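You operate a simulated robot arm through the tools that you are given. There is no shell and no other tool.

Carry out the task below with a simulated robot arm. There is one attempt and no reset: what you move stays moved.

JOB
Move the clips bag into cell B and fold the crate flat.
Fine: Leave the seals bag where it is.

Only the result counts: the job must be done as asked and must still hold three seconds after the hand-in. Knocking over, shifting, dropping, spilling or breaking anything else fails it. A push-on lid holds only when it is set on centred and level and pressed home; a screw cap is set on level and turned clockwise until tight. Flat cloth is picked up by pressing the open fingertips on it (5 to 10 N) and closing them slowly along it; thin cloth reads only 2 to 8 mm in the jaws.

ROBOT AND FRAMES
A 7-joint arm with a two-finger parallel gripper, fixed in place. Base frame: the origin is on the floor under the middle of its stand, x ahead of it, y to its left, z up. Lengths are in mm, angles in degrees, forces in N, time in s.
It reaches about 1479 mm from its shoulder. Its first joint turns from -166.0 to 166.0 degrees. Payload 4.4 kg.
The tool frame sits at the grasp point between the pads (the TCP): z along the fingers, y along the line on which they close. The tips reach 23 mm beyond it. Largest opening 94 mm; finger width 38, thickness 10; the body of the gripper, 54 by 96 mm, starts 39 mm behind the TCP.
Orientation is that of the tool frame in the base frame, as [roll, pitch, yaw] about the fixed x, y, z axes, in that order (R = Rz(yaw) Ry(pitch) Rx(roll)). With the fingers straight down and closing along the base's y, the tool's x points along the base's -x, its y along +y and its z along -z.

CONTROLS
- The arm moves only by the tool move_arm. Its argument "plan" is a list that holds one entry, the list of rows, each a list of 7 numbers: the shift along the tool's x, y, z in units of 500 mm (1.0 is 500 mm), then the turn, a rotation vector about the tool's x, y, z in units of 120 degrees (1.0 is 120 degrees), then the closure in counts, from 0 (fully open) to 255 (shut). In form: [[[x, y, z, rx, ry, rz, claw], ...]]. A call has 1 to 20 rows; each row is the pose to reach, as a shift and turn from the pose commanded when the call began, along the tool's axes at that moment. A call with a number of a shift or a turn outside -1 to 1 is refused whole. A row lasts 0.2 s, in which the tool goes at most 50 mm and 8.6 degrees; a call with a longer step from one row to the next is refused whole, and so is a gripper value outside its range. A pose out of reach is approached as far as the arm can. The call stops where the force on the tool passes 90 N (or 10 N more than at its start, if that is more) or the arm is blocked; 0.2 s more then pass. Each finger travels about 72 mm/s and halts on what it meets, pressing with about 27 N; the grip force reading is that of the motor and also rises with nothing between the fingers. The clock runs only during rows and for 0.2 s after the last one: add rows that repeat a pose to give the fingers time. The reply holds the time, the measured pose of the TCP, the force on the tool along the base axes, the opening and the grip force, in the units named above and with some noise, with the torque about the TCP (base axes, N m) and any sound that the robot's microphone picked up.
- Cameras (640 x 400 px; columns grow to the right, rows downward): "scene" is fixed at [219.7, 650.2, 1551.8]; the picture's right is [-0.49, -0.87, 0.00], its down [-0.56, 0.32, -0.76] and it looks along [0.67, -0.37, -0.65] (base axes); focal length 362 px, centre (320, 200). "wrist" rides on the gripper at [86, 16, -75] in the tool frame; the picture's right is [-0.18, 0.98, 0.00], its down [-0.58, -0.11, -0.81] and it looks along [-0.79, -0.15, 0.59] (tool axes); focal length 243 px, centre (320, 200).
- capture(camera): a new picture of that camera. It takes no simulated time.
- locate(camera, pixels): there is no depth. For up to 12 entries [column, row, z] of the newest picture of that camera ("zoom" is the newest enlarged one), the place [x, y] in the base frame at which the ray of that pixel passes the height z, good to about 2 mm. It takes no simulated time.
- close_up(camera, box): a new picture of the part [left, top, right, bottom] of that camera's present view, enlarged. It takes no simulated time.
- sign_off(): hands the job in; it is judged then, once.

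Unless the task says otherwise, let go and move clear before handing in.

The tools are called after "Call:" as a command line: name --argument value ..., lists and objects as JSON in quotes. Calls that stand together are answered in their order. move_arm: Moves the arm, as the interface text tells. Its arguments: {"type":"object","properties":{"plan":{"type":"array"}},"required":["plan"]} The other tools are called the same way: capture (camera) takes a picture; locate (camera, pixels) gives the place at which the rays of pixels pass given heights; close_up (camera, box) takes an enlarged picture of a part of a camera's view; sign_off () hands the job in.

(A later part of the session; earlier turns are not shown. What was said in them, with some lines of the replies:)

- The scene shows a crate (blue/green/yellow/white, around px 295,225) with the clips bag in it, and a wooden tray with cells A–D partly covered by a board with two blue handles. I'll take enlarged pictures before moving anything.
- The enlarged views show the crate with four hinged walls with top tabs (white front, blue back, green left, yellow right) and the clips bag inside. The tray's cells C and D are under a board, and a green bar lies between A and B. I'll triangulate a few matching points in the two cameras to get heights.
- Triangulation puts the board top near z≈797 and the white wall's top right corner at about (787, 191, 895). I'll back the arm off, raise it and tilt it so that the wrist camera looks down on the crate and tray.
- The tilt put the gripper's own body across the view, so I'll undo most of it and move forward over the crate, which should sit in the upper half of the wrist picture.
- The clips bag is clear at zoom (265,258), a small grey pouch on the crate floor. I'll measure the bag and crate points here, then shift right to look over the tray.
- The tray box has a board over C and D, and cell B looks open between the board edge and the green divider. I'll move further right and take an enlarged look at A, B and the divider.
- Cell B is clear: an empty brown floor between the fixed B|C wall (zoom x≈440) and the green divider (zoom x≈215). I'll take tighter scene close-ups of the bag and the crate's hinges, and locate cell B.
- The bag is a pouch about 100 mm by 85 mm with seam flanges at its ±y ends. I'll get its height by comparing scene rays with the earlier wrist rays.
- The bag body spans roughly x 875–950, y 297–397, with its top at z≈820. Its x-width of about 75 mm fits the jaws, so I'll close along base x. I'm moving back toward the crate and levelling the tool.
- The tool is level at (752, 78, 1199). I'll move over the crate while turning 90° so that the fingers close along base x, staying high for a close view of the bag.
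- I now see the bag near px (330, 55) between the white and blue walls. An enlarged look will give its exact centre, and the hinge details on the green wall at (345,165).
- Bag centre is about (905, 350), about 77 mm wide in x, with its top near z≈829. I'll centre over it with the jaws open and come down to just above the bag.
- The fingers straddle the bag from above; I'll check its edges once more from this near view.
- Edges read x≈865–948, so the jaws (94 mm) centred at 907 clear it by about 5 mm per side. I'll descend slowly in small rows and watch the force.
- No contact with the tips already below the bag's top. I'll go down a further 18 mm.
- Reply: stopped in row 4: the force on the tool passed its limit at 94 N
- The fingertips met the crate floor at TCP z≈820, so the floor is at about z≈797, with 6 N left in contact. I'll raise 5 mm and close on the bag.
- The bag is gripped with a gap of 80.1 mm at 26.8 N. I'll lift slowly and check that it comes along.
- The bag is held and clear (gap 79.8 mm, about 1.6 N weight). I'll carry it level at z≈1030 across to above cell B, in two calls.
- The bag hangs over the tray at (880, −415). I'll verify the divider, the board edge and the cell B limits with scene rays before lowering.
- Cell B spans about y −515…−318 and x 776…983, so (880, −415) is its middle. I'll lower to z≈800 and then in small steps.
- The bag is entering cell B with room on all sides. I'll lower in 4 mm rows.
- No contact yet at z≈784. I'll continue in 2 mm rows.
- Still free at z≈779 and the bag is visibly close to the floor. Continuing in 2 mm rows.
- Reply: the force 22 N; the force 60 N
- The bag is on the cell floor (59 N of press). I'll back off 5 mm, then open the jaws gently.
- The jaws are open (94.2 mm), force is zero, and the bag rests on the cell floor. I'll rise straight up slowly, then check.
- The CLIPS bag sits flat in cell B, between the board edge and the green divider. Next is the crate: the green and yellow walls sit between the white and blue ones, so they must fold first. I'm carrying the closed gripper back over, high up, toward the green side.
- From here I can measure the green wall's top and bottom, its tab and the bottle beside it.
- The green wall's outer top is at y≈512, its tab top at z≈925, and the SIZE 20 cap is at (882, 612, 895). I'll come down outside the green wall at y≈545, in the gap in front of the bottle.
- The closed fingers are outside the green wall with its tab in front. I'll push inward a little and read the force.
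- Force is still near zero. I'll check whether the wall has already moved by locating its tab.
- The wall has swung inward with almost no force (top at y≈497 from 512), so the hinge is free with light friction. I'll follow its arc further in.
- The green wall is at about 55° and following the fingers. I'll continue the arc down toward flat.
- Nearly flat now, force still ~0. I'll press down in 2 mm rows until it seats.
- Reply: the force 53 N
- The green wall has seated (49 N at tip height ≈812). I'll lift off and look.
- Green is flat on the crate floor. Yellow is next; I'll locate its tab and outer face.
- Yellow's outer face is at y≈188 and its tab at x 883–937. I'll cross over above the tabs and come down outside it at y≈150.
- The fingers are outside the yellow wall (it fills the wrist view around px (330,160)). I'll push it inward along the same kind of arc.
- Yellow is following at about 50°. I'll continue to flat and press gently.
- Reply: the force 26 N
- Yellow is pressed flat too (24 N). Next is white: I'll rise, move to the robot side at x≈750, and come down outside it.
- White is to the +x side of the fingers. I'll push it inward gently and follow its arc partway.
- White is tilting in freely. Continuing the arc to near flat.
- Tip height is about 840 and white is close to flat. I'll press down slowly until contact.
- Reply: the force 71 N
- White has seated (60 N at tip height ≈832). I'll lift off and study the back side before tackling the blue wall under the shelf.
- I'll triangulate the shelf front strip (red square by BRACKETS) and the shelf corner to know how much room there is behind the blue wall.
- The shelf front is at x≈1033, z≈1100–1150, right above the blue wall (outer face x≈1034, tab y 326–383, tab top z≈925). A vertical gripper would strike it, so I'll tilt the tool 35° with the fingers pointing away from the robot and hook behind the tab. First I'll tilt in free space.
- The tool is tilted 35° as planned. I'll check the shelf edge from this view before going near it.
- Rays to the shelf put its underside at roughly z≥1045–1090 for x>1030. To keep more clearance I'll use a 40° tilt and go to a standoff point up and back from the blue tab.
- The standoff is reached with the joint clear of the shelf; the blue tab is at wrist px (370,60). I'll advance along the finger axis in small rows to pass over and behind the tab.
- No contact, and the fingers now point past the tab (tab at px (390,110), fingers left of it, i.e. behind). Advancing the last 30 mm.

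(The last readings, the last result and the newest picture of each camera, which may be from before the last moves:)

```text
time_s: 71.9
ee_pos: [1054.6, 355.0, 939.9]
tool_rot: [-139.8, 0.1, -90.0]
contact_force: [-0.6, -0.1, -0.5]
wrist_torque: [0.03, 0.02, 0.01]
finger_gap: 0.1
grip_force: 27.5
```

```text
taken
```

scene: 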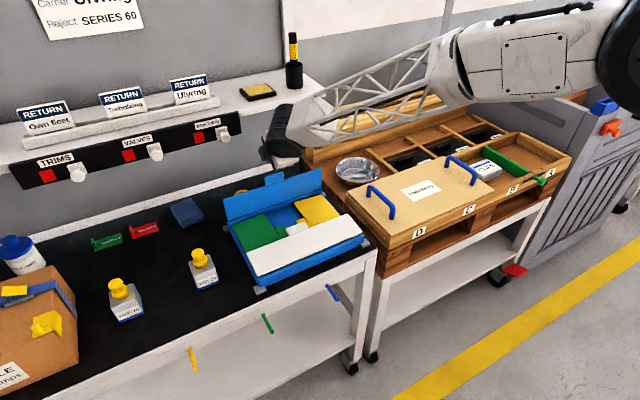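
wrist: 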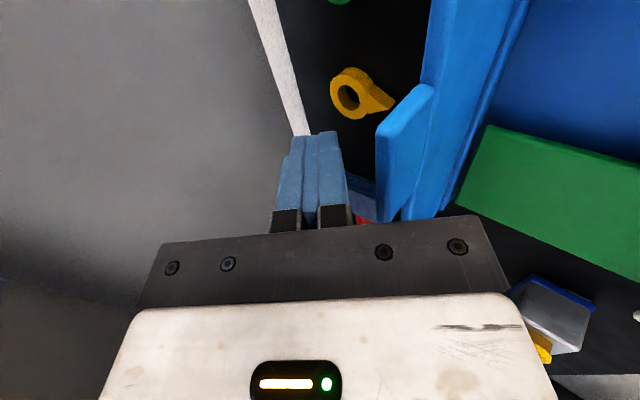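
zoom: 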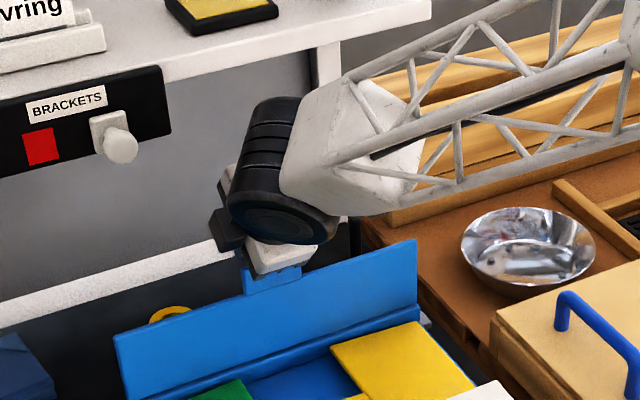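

The fingers are hooked over and behind the tab (tab at px (400,150) just to the right of them). I'll pull toward the robot along the wall's arc.

Call:
move_arm --plan '[[[0, 0.012, 0, 0, 0, 0, 255], [0, 0.024, 0, 0, 0, 0, 255], [0, 0.0383, -0.011, 0, 0, 0, 255], [0, 0.0535, -0.0206, 0, 0, 0, 255], [0, 0.0694, -0.029, 0, 0, 0, 255], [0, 0.0859, -0.0358, 0, 0, 0, 255]]]'

Call:
close_up --camera "scene" --box '[200, 110, 380, 260]'

Call:
capture --camera "wrist"

```text
time_s: 73.3
ee_pos: [1008.1, 355.6, 925.3]
tool_rot: [-139.8, 0.0, -89.9]
contact_force: [0.5, -0.3, 0.0]
wrist_torque: [0.01, 0.01, 0.02]
finger_gap: 0.1
grip_force: 27.2
```

```text
2.67 times, centred on (290, 185) of scene
```

zoom: 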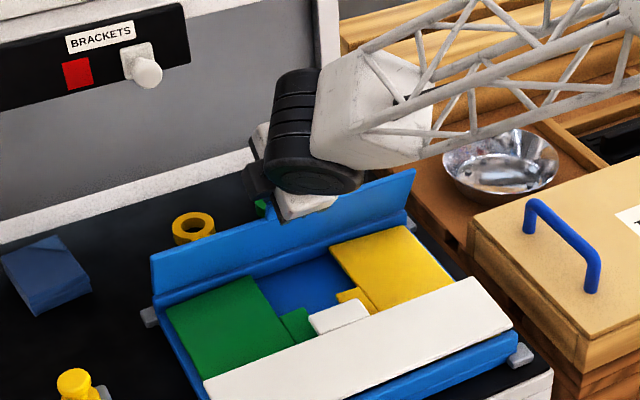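

```text
taken
```

wrist: 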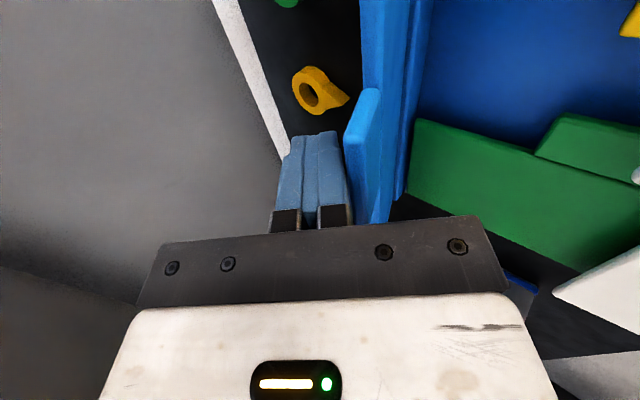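

Blue is folding over the tool at about 20°, with no resistance. Continuing along the arc to about 60°.

Call:
move_arm --plan '[[[0, 0.0172, -0.0053, 0, 0, 0, 255], [0, 0.0348, -0.0093, 0, 0, 0, 255], [0, 0.0526, -0.011, 0, 0, 0, 255], [0, 0.0704, -0.0126, 0, 0, 0, 255], [0, 0.084, -0.0116, 0, 0, 0, 255], [0, 0.0977, -0.0102, 0, 0, 0, 255], [0, 0.111, -0.007, 0, 0, 0, 255], [0, 0.1238, -0.0031, 0, 0, 0, 255]]]'

Call:
close_up --camera "scene" --box '[200, 110, 380, 260]'

Call:
capture --camera "wrist"

```text
time_s: 75.1
ee_pos: [959.8, 354.2, 885.8]
tool_rot: [-139.8, 0.0, -90.0]
contact_force: [-0.4, 0.6, 0.1]
wrist_torque: [0.01, -0.02, 0.01]
finger_gap: 0.2
grip_force: 27.0
```

```text
2.67 times, centred on (290, 185) of scene
```

zoom: 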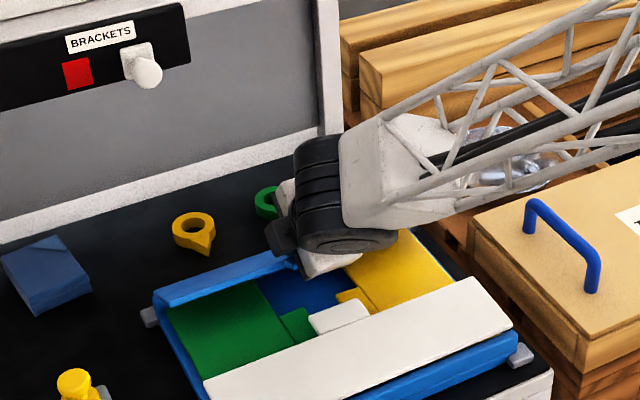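

```text
taken
```

wrist: 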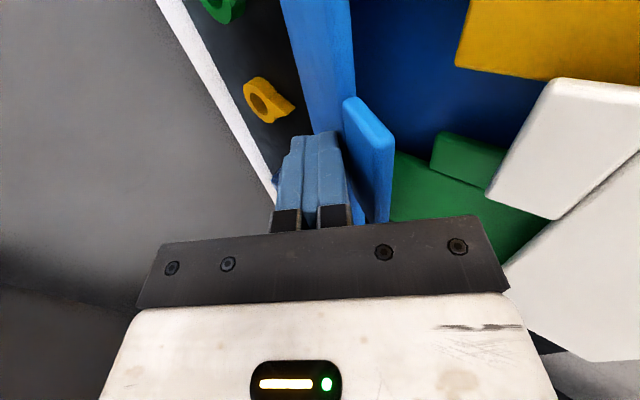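

Blue is at about 55–60° and everything below is clear. Continuing to near flat.

Call:
move_arm --plan '[[[0, 0.0122, 0.0055, 0, 0, 0, 255], [0, 0.0247, 0.0114, 0, 0, 0, 255], [0, 0.0362, 0.0186, 0, 0, 0, 255], [0, 0.047, 0.0271, 0, 0, 0, 255]]]'

Call:
close_up --camera "scene" --box '[200, 110, 380, 260]'

Call:
capture --camera "wrist"

```text
time_s: 76.1
ee_pos: [951.5, 353.6, 861.7]
tool_rot: [-139.7, 0.1, -90.0]
contact_force: [-0.8, 0.0, 0.9]
wrist_torque: [-0.04, 0.02, 0.0]
finger_gap: 0.2
grip_force: 27.5
```

```text
2.67 times, centred on (290, 185) of scene
```

zoom: 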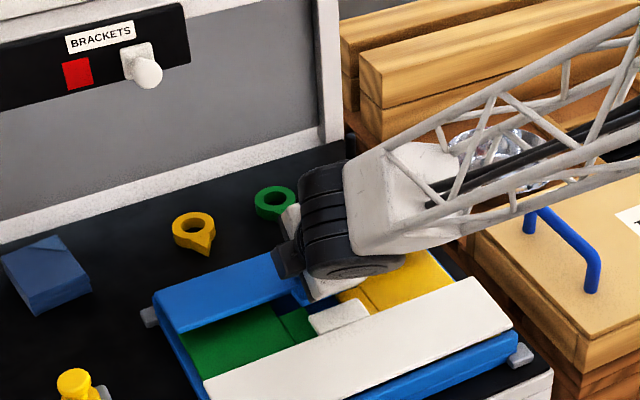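

```text
taken
```

wrist: 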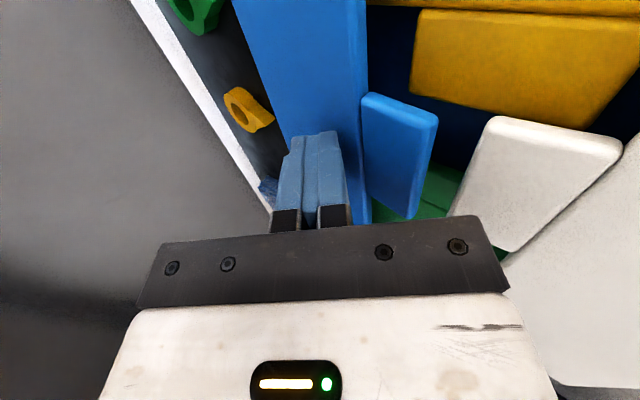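

Blue is almost flat. I'll press it straight down in small steps until it seats.

Call:
move_arm --plan '[[[0, 0.0026, 0.0031, 0, 0, 0, 255], [0, 0.0051, 0.0061, 0, 0, 0, 255]]]'

Call:
move_arm --plan '[[[0, 0.0026, 0.0031, 0, 0, 0, 255], [0, 0.0051, 0.0061, 0, 0, 0, 255]]]'

```text
time_s: 76.7
ee_pos: [951.8, 353.5, 856.9]
tool_rot: [-139.8, 0.2, -90.0]
contact_force: [-0.1, 0.4, 0.0]
wrist_torque: [0.04, -0.01, -0.01]
finger_gap: 0.2
grip_force: 27.0
```

```text
time_s: 77.3
ee_pos: [951.0, 353.4, 856.0]
tool_rot: [-139.7, 0.1, -90.0]
contact_force: [-16.7, -7.3, 26.7]
wrist_torque: [-0.25, 0.2, -0.09]
finger_gap: 0.0
grip_force: 27.0
```

Blue has seated at the same height as white (26 N, tip ≈832). I'll lift straight up and back away, then inspect.

Call:
move_arm --plan '[[[0, -0.013, -0.0153, 0, 0, 0, 255], [0, -0.0386, -0.046, 0, 0, 0, 255], [0, -0.077, -0.092, 0, 0, 0, 255], [0, -0.1286, -0.1532, 0, 0, 0, 255], [0, -0.11, -0.25, 0, 0, 0, 255], [0, -0.09, -0.34, 0, 0, 0, 255], [0, -0.07, -0.43, 0, 0, 0, 255], [0, -0.03, -0.5, 0, 0, 0, 255]]]'

Call:
capture --camera "scene"

Call:
close_up --camera "scene" --box '[200, 150, 390, 300]'

Call:
capture --camera "wrist"

```text
time_s: 79.1
ee_pos: [799.5, 355.2, 1055.3]
tool_rot: [-139.8, 0.1, -89.9]
contact_force: [-0.6, 0.9, -0.1]
wrist_torque: [-0.04, 0.01, 0.0]
finger_gap: 0.0
grip_force: 26.9
```

```text
taken
```

scene: 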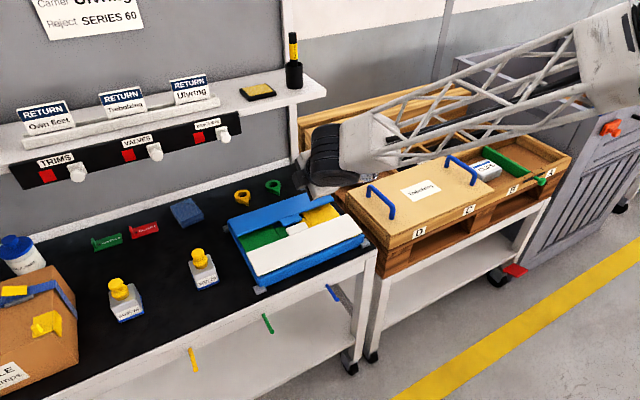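

```text
2.67 times, centred on (295, 225) of scene
```

zoom: 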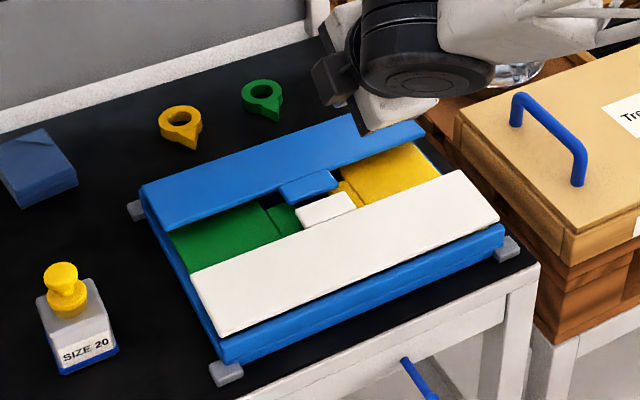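

```text
taken
```

wrist: 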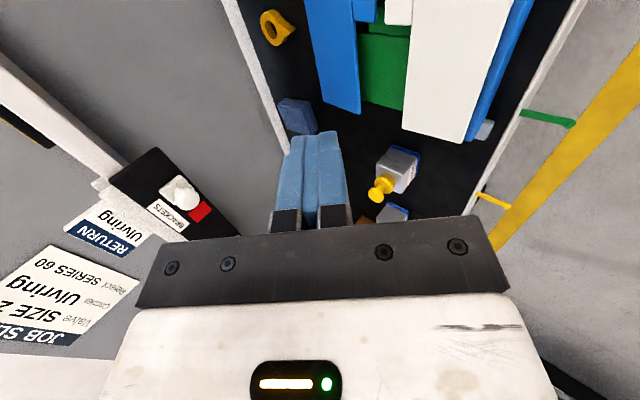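

All four walls lie folded. I'll inspect closely for flatness and check that nothing else moved.

Call:
close_up --camera "scene" --box '[225, 190, 305, 245]'

Call:
close_up --camera "scene" --box '[300, 190, 380, 260]'

Call:
close_up --camera "scene" --box '[220, 230, 300, 300]'

Call:
close_up --camera "scene" --box '[440, 120, 580, 220]'

Call:
close_up --camera "wrist" --box '[230, 0, 540, 200]'

```text
7.27 times, centred on (265, 218) of scene
```

zoom: 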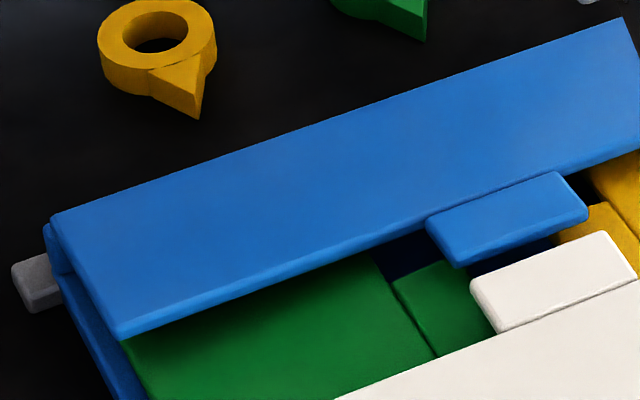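

```text
5.71 times, centred on (340, 225) of scene
```

zoom: 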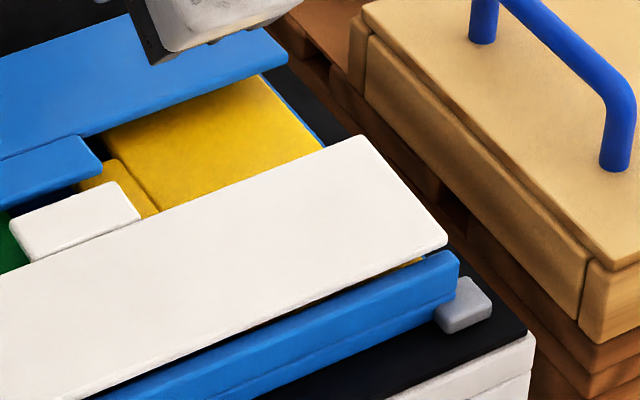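

```text
5.71 times, centred on (260, 265) of scene
```

zoom: 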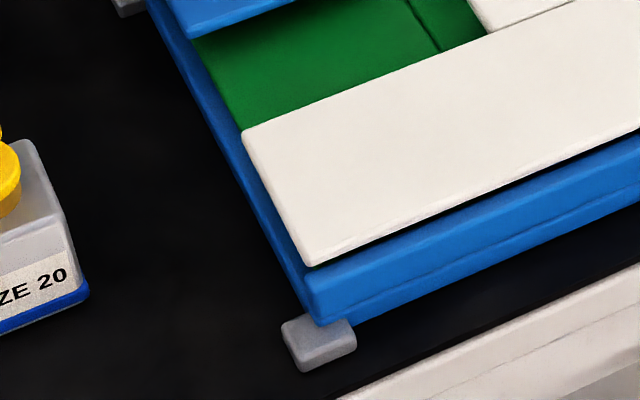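

```text
4.00 times, centred on (510, 170) of scene
```

zoom: 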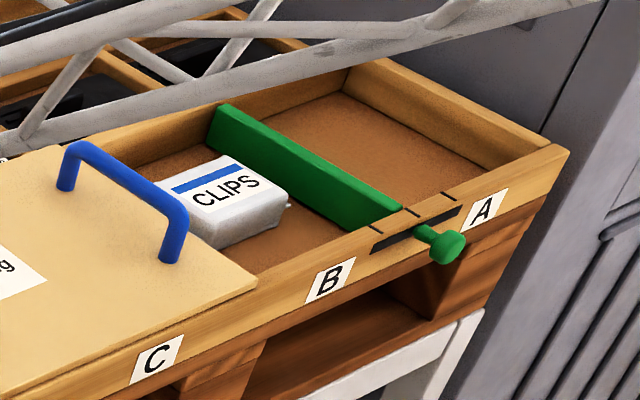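

```text
2.00 times, centred on (385, 100) of wrist
```

zoom: 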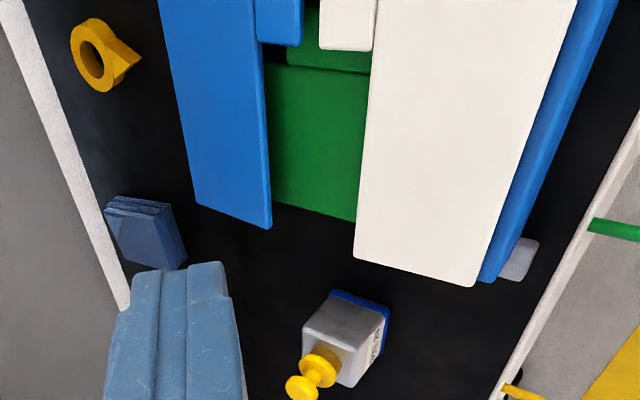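

The bag, divider and board look right. To test flatness I'll compare the two ends of each folded panel: at the correct height both corners of an end edge should give the same y.

Call:
locate --camera "zoom" --pixels '[[355, 257, 825], [355, 257, 835], [475, 286, 825], [475, 286, 835], [197, 204, 825], [197, 204, 835], [272, 229, 825], [272, 229, 835], [357, 221, 805], [357, 221, 812], [487, 283, 805], [487, 283, 815]]'

```text
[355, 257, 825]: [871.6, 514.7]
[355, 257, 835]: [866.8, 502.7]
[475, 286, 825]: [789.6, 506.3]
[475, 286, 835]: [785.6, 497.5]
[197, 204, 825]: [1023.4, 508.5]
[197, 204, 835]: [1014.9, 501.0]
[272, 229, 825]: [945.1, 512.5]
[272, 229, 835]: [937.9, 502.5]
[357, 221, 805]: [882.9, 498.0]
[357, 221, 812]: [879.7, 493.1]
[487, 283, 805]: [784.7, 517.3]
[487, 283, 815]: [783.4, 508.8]
```

Both folded panels read nearly level (ends at z≈822–830, within pixel error), and each hit a firm stop when pressed. I'll retreat well clear and take a last look at everything.

Call:
move_arm --plan '[[[0, 0.025, -0.063, 0, 0, 0, 255], [0, 0.051, -0.126, 0, 0, 0, 255], [0, 0.076, -0.189, -0.05, 0, 0, 200], [0, 0.102, -0.252, -0.1, 0, 0, 120], [0, 0.127, -0.3155, -0.15, 0, 0, 40], [0, 0.127, -0.3155, -0.2, 0, 0, 0], [0, 0.127, -0.3155, -0.26, 0, 0, 0], [0, 0.127, -0.3155, -0.32, 0, 0, 0]]]'

Call:
capture --camera "scene"

Call:
close_up --camera "scene" --box '[200, 150, 390, 300]'

Call:
capture --camera "wrist"

```text
time_s: 80.9
ee_pos: [649.9, 354.6, 1133.1]
tool_rot: [-178.3, 0.0, -89.9]
contact_force: [0.1, -1.3, 0.0]
wrist_torque: [-0.03, -0.03, -0.01]
finger_gap: 93.8
grip_force: 0.1
```

```text
taken
```

scene: 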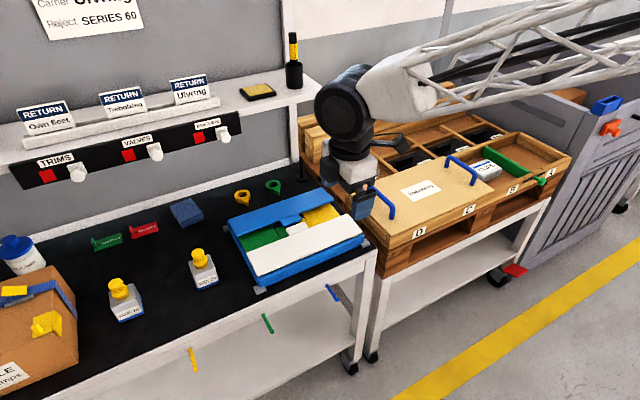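

```text
2.67 times, centred on (295, 225) of scene
```

zoom: 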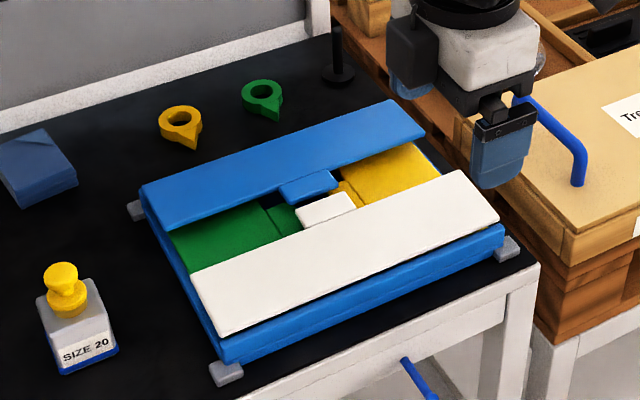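

```text
taken
```

wrist: 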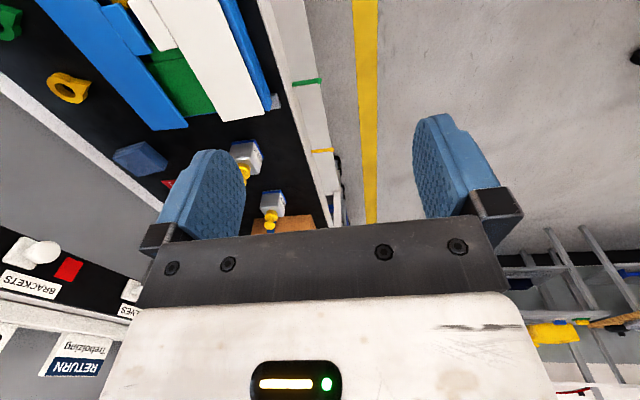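

Everything looks in place. Before handing in I want a better check that the panels are truly level, so I'll take a wrist view of the panels' right ends from the −y side.

Call:
move_arm --plan '[[[0.0453, -0.059, 0.0424, -0.0016, 0, 0, 0], [0.0907, -0.118, 0.0849, -0.0032, 0, 0, 0], [0.136, -0.177, 0.1273, -0.0047, 0, 0, 0], [0.1813, -0.236, 0.1698, -0.0063, 0, 0, 0], [0.2267, -0.295, 0.2122, -0.0079, 0, 0, 0], [0.272, -0.354, 0.2547, -0.0095, 0, 0, 0], [0.3173, -0.413, 0.2971, -0.011, 0, 0, 0], [0.3627, -0.472, 0.3396, -0.0126, 0, 0, 0], [0.408, -0.531, 0.382, -0.0142, 0, 0, 0]]]'

Call:
capture --camera "wrist"

Call:
close_up --camera "wrist" --box '[180, 40, 460, 200]'

```text
time_s: 82.9
ee_pos: [923.0, 147.6, 949.3]
tool_rot: [-179.8, 0.1, -90.0]
contact_force: [-0.1, -0.6, 0.9]
wrist_torque: [0.0, 0.0, 0.0]
finger_gap: 94.1
grip_force: 0.1
```

```text
taken
```

wrist: 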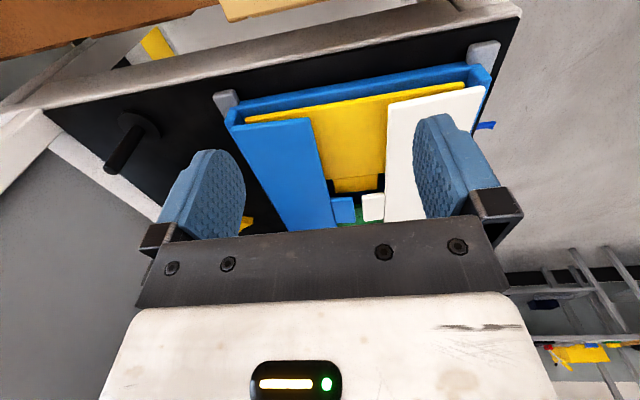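

```text
2.29 times, centred on (320, 120) of wrist
```

zoom: 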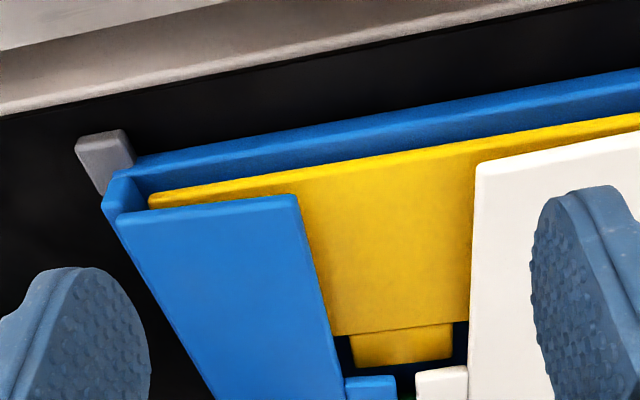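

Call:
close_up --camera "wrist" --box '[370, 60, 510, 140]'

Call:
close_up --camera "wrist" --box '[200, 80, 340, 160]'

Call:
locate --camera "wrist" --pixels '[[231.6, 125.7, 822], [231.6, 125.7, 832], [309.9, 118.2, 822], [309.9, 118.2, 832], [388.7, 103.8, 822], [388.7, 103.8, 832], [486, 87, 822], [486, 87, 832]]'

```text
4.57 times, centred on (440, 100) of wrist
```

zoom: 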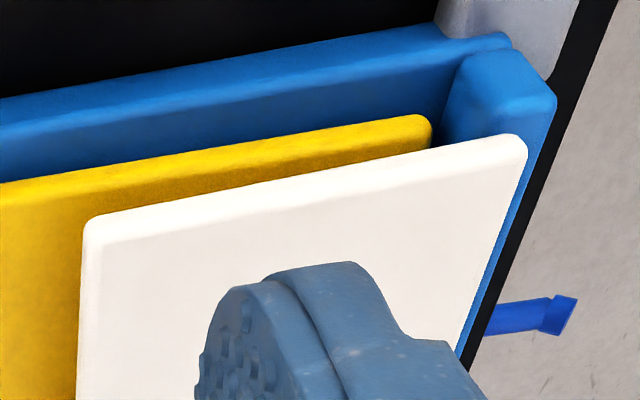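

```text
4.57 times, centred on (270, 120) of wrist
```

zoom: 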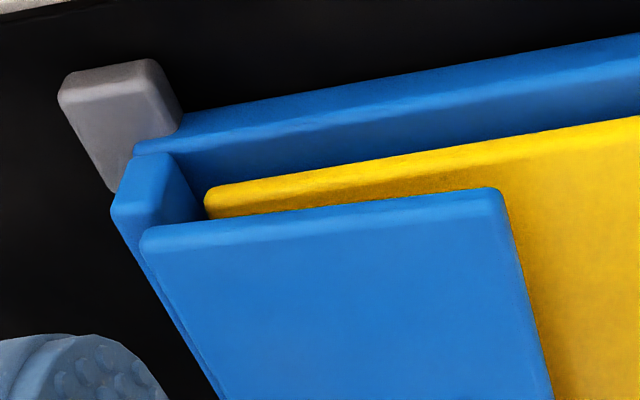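

```text
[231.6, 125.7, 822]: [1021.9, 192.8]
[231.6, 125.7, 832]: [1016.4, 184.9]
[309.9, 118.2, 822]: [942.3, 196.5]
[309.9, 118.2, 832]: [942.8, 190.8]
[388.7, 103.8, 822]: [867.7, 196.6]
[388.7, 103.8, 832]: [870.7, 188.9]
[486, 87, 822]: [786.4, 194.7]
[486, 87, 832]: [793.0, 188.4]
```

The end corners give z≈824–832 across, so white is level within about 1° and blue within a few degrees. I'll press blue once more with the vertical fingers near its inner edge to be sure it's at its stop.

Call:
move_arm --plan '[[[-0.07, -0.006, 0, 0, 0, 0, 80], [-0.15, -0.014, 0, 0, 0, 0, 160], [-0.23, -0.021, 0, 0, 0, 0, 255], [-0.31, -0.029, 0, 0, 0, 0, 255], [-0.38, -0.035, 0, 0, 0, 0, 255], [-0.408, -0.038, 0, 0, 0, 0, 255], [-0.408, -0.038, 0.06, 0, 0, 0, 255], [-0.408, -0.038, 0.12, 0, 0, 0, 255], [-0.408, -0.038, 0.155, 0, 0, 0, 255], [-0.408, -0.038, 0.17, 0, 0, 0, 255]]]'

Call:
move_arm --plan '[[[0, 0, 0.005, 0, 0, 0, 255], [0, 0, 0.01, 0, 0, 0, 255], [0, 0, 0.015, 0, 0, 0, 255]]]'

Call:
move_arm --plan '[[[0, 0, 0.003, 0, 0, 0, 255], [0, 0, 0.006, 0, 0, 0, 255]]]'

```text
time_s: 85.1
ee_pos: [942.1, 355.5, 866.1]
tool_rot: [-179.8, 0.1, -90.0]
contact_force: [0.7, 0.4, -0.7]
wrist_torque: [0.02, 0.01, -0.01]
finger_gap: 0.1
grip_force: 27.6
```

```text
time_s: 85.9
ee_pos: [942.6, 356.2, 859.4]
tool_rot: [-179.8, 0.1, -90.1]
contact_force: [1.0, 0.3, 0.6]
wrist_torque: [0.0, 0.07, -0.03]
finger_gap: 0.0
grip_force: 27.3
```

```text
time_s: 86.5
ee_pos: [941.7, 354.0, 857.3]
tool_rot: [-179.8, 0.1, -89.9]
contact_force: [-11.3, -4.3, 20.7]
wrist_torque: [-0.15, 0.52, 0.04]
finger_gap: 0.0
grip_force: 27.2
```

Contact at tip ≈834. I'll press about 3 mm more in command to see whether it yields.

Call:
move_arm --plan '[[[0, 0, 0.003, 0, 0, 0, 255], [0, 0, 0.006, 0, 0, 0, 255], [0, 0, 0.006, 0, 0, 0, 255]]]'

```text
time_s: 87.3
ee_pos: [941.3, 355.5, 856.5]
tool_rot: [-179.7, 0.2, -90.1]
contact_force: [-9.6, -0.1, 50.8]
wrist_torque: [-0.46, 0.5, -0.16]
finger_gap: 0.1
grip_force: 26.6
```

It doesn't yield (50 N, still at ≈833), so blue is firmly at its stop, level with white. I'll lift off, retreat and open the gripper.

Call:
move_arm --plan '[[[0, 0, -0.015, 0, 0, 0, 255], [0, 0, -0.05, 0, 0, 0, 255], [0, 0, -0.12, 0, 0, 0, 255], [0, 0, -0.2, 0, 0, 0, 255], [0, 0, -0.28, 0, 0, 0, 255], [0, 0.07, -0.34, 0, 0, 0, 200], [0, 0.15, -0.38, 0, 0, 0, 130], [0, 0.24, -0.41, 0, 0, 0, 60], [0, 0.33, -0.44, 0, 0, 0, 0], [0, 0.42, -0.47, 0, 0, 0, 0], [0, 0.5, -0.5, 0, 0, 0, 0], [0, 0.56, -0.54, 0, 0, 0, 0], [0, 0.56, -0.54, 0, 0, 0, 0]]]'

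Call:
capture --camera "scene"

Call:
close_up --camera "scene" --box '[200, 150, 390, 300]'

Call:
close_up --camera "scene" --box '[330, 100, 590, 270]'

```text
time_s: 90.1
ee_pos: [658.2, 355.6, 1120.7]
tool_rot: [-179.9, 0.1, -90.0]
contact_force: [0.0, 0.7, -0.2]
wrist_torque: [-0.01, -0.02, -0.03]
finger_gap: 93.9
grip_force: 0.0
```

```text
taken
```

scene: 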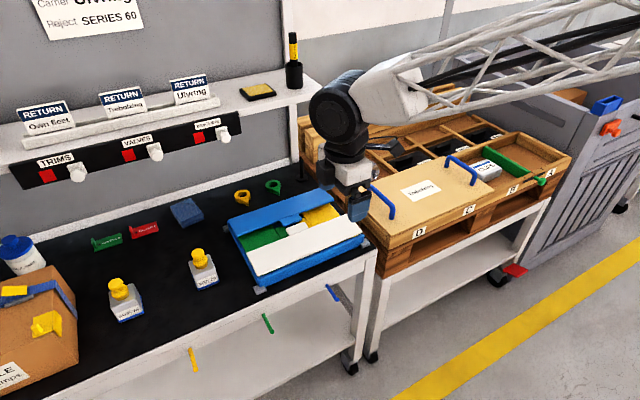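

```text
2.67 times, centred on (295, 225) of scene
```

zoom: 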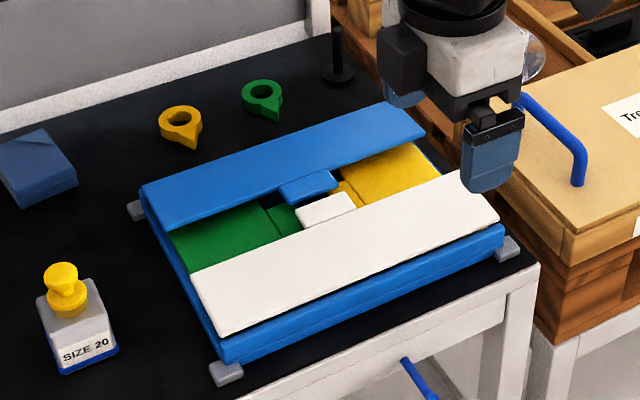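

```text
2.35 times, centred on (460, 185) of scene
```

zoom: 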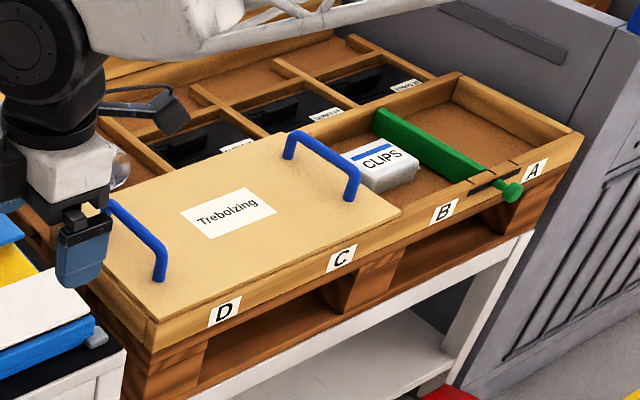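

The final pictures show CLIPS flat in cell B (zoom (380,165)), with the divider and board unmoved. All four crate walls are folded flat, the bottles are where they were, and the arm is clear with the jaws open. I'm handing in.

Call:
sign_off

```text
The job is handed in.
```

The clips bag is in cell B and the crate is folded flat, and I've handed the job in. No verdict has come back, so whether it passed is not confirmed.

- **Clips bag:** it lies flat on the floor of cell B, between the board edge and the green divider. Neither of those moved.
- **Crate:** I folded the green and yellow walls first, then the white and blue ones over them. Each wall was pressed down until it hit a firm stop. My last corner measurements put white level to about 1° and blue within a few degrees. A second press on blue at about 50 N did not move it.
- **Seals bag:** I never saw it in any picture. It could be under the board or in one of the covered cells. I did not lift the board or touch anything else, so it should be where it was.

Nothing else in the final pictures looks shifted, and the arm was clear with its jaws open at hand-in.
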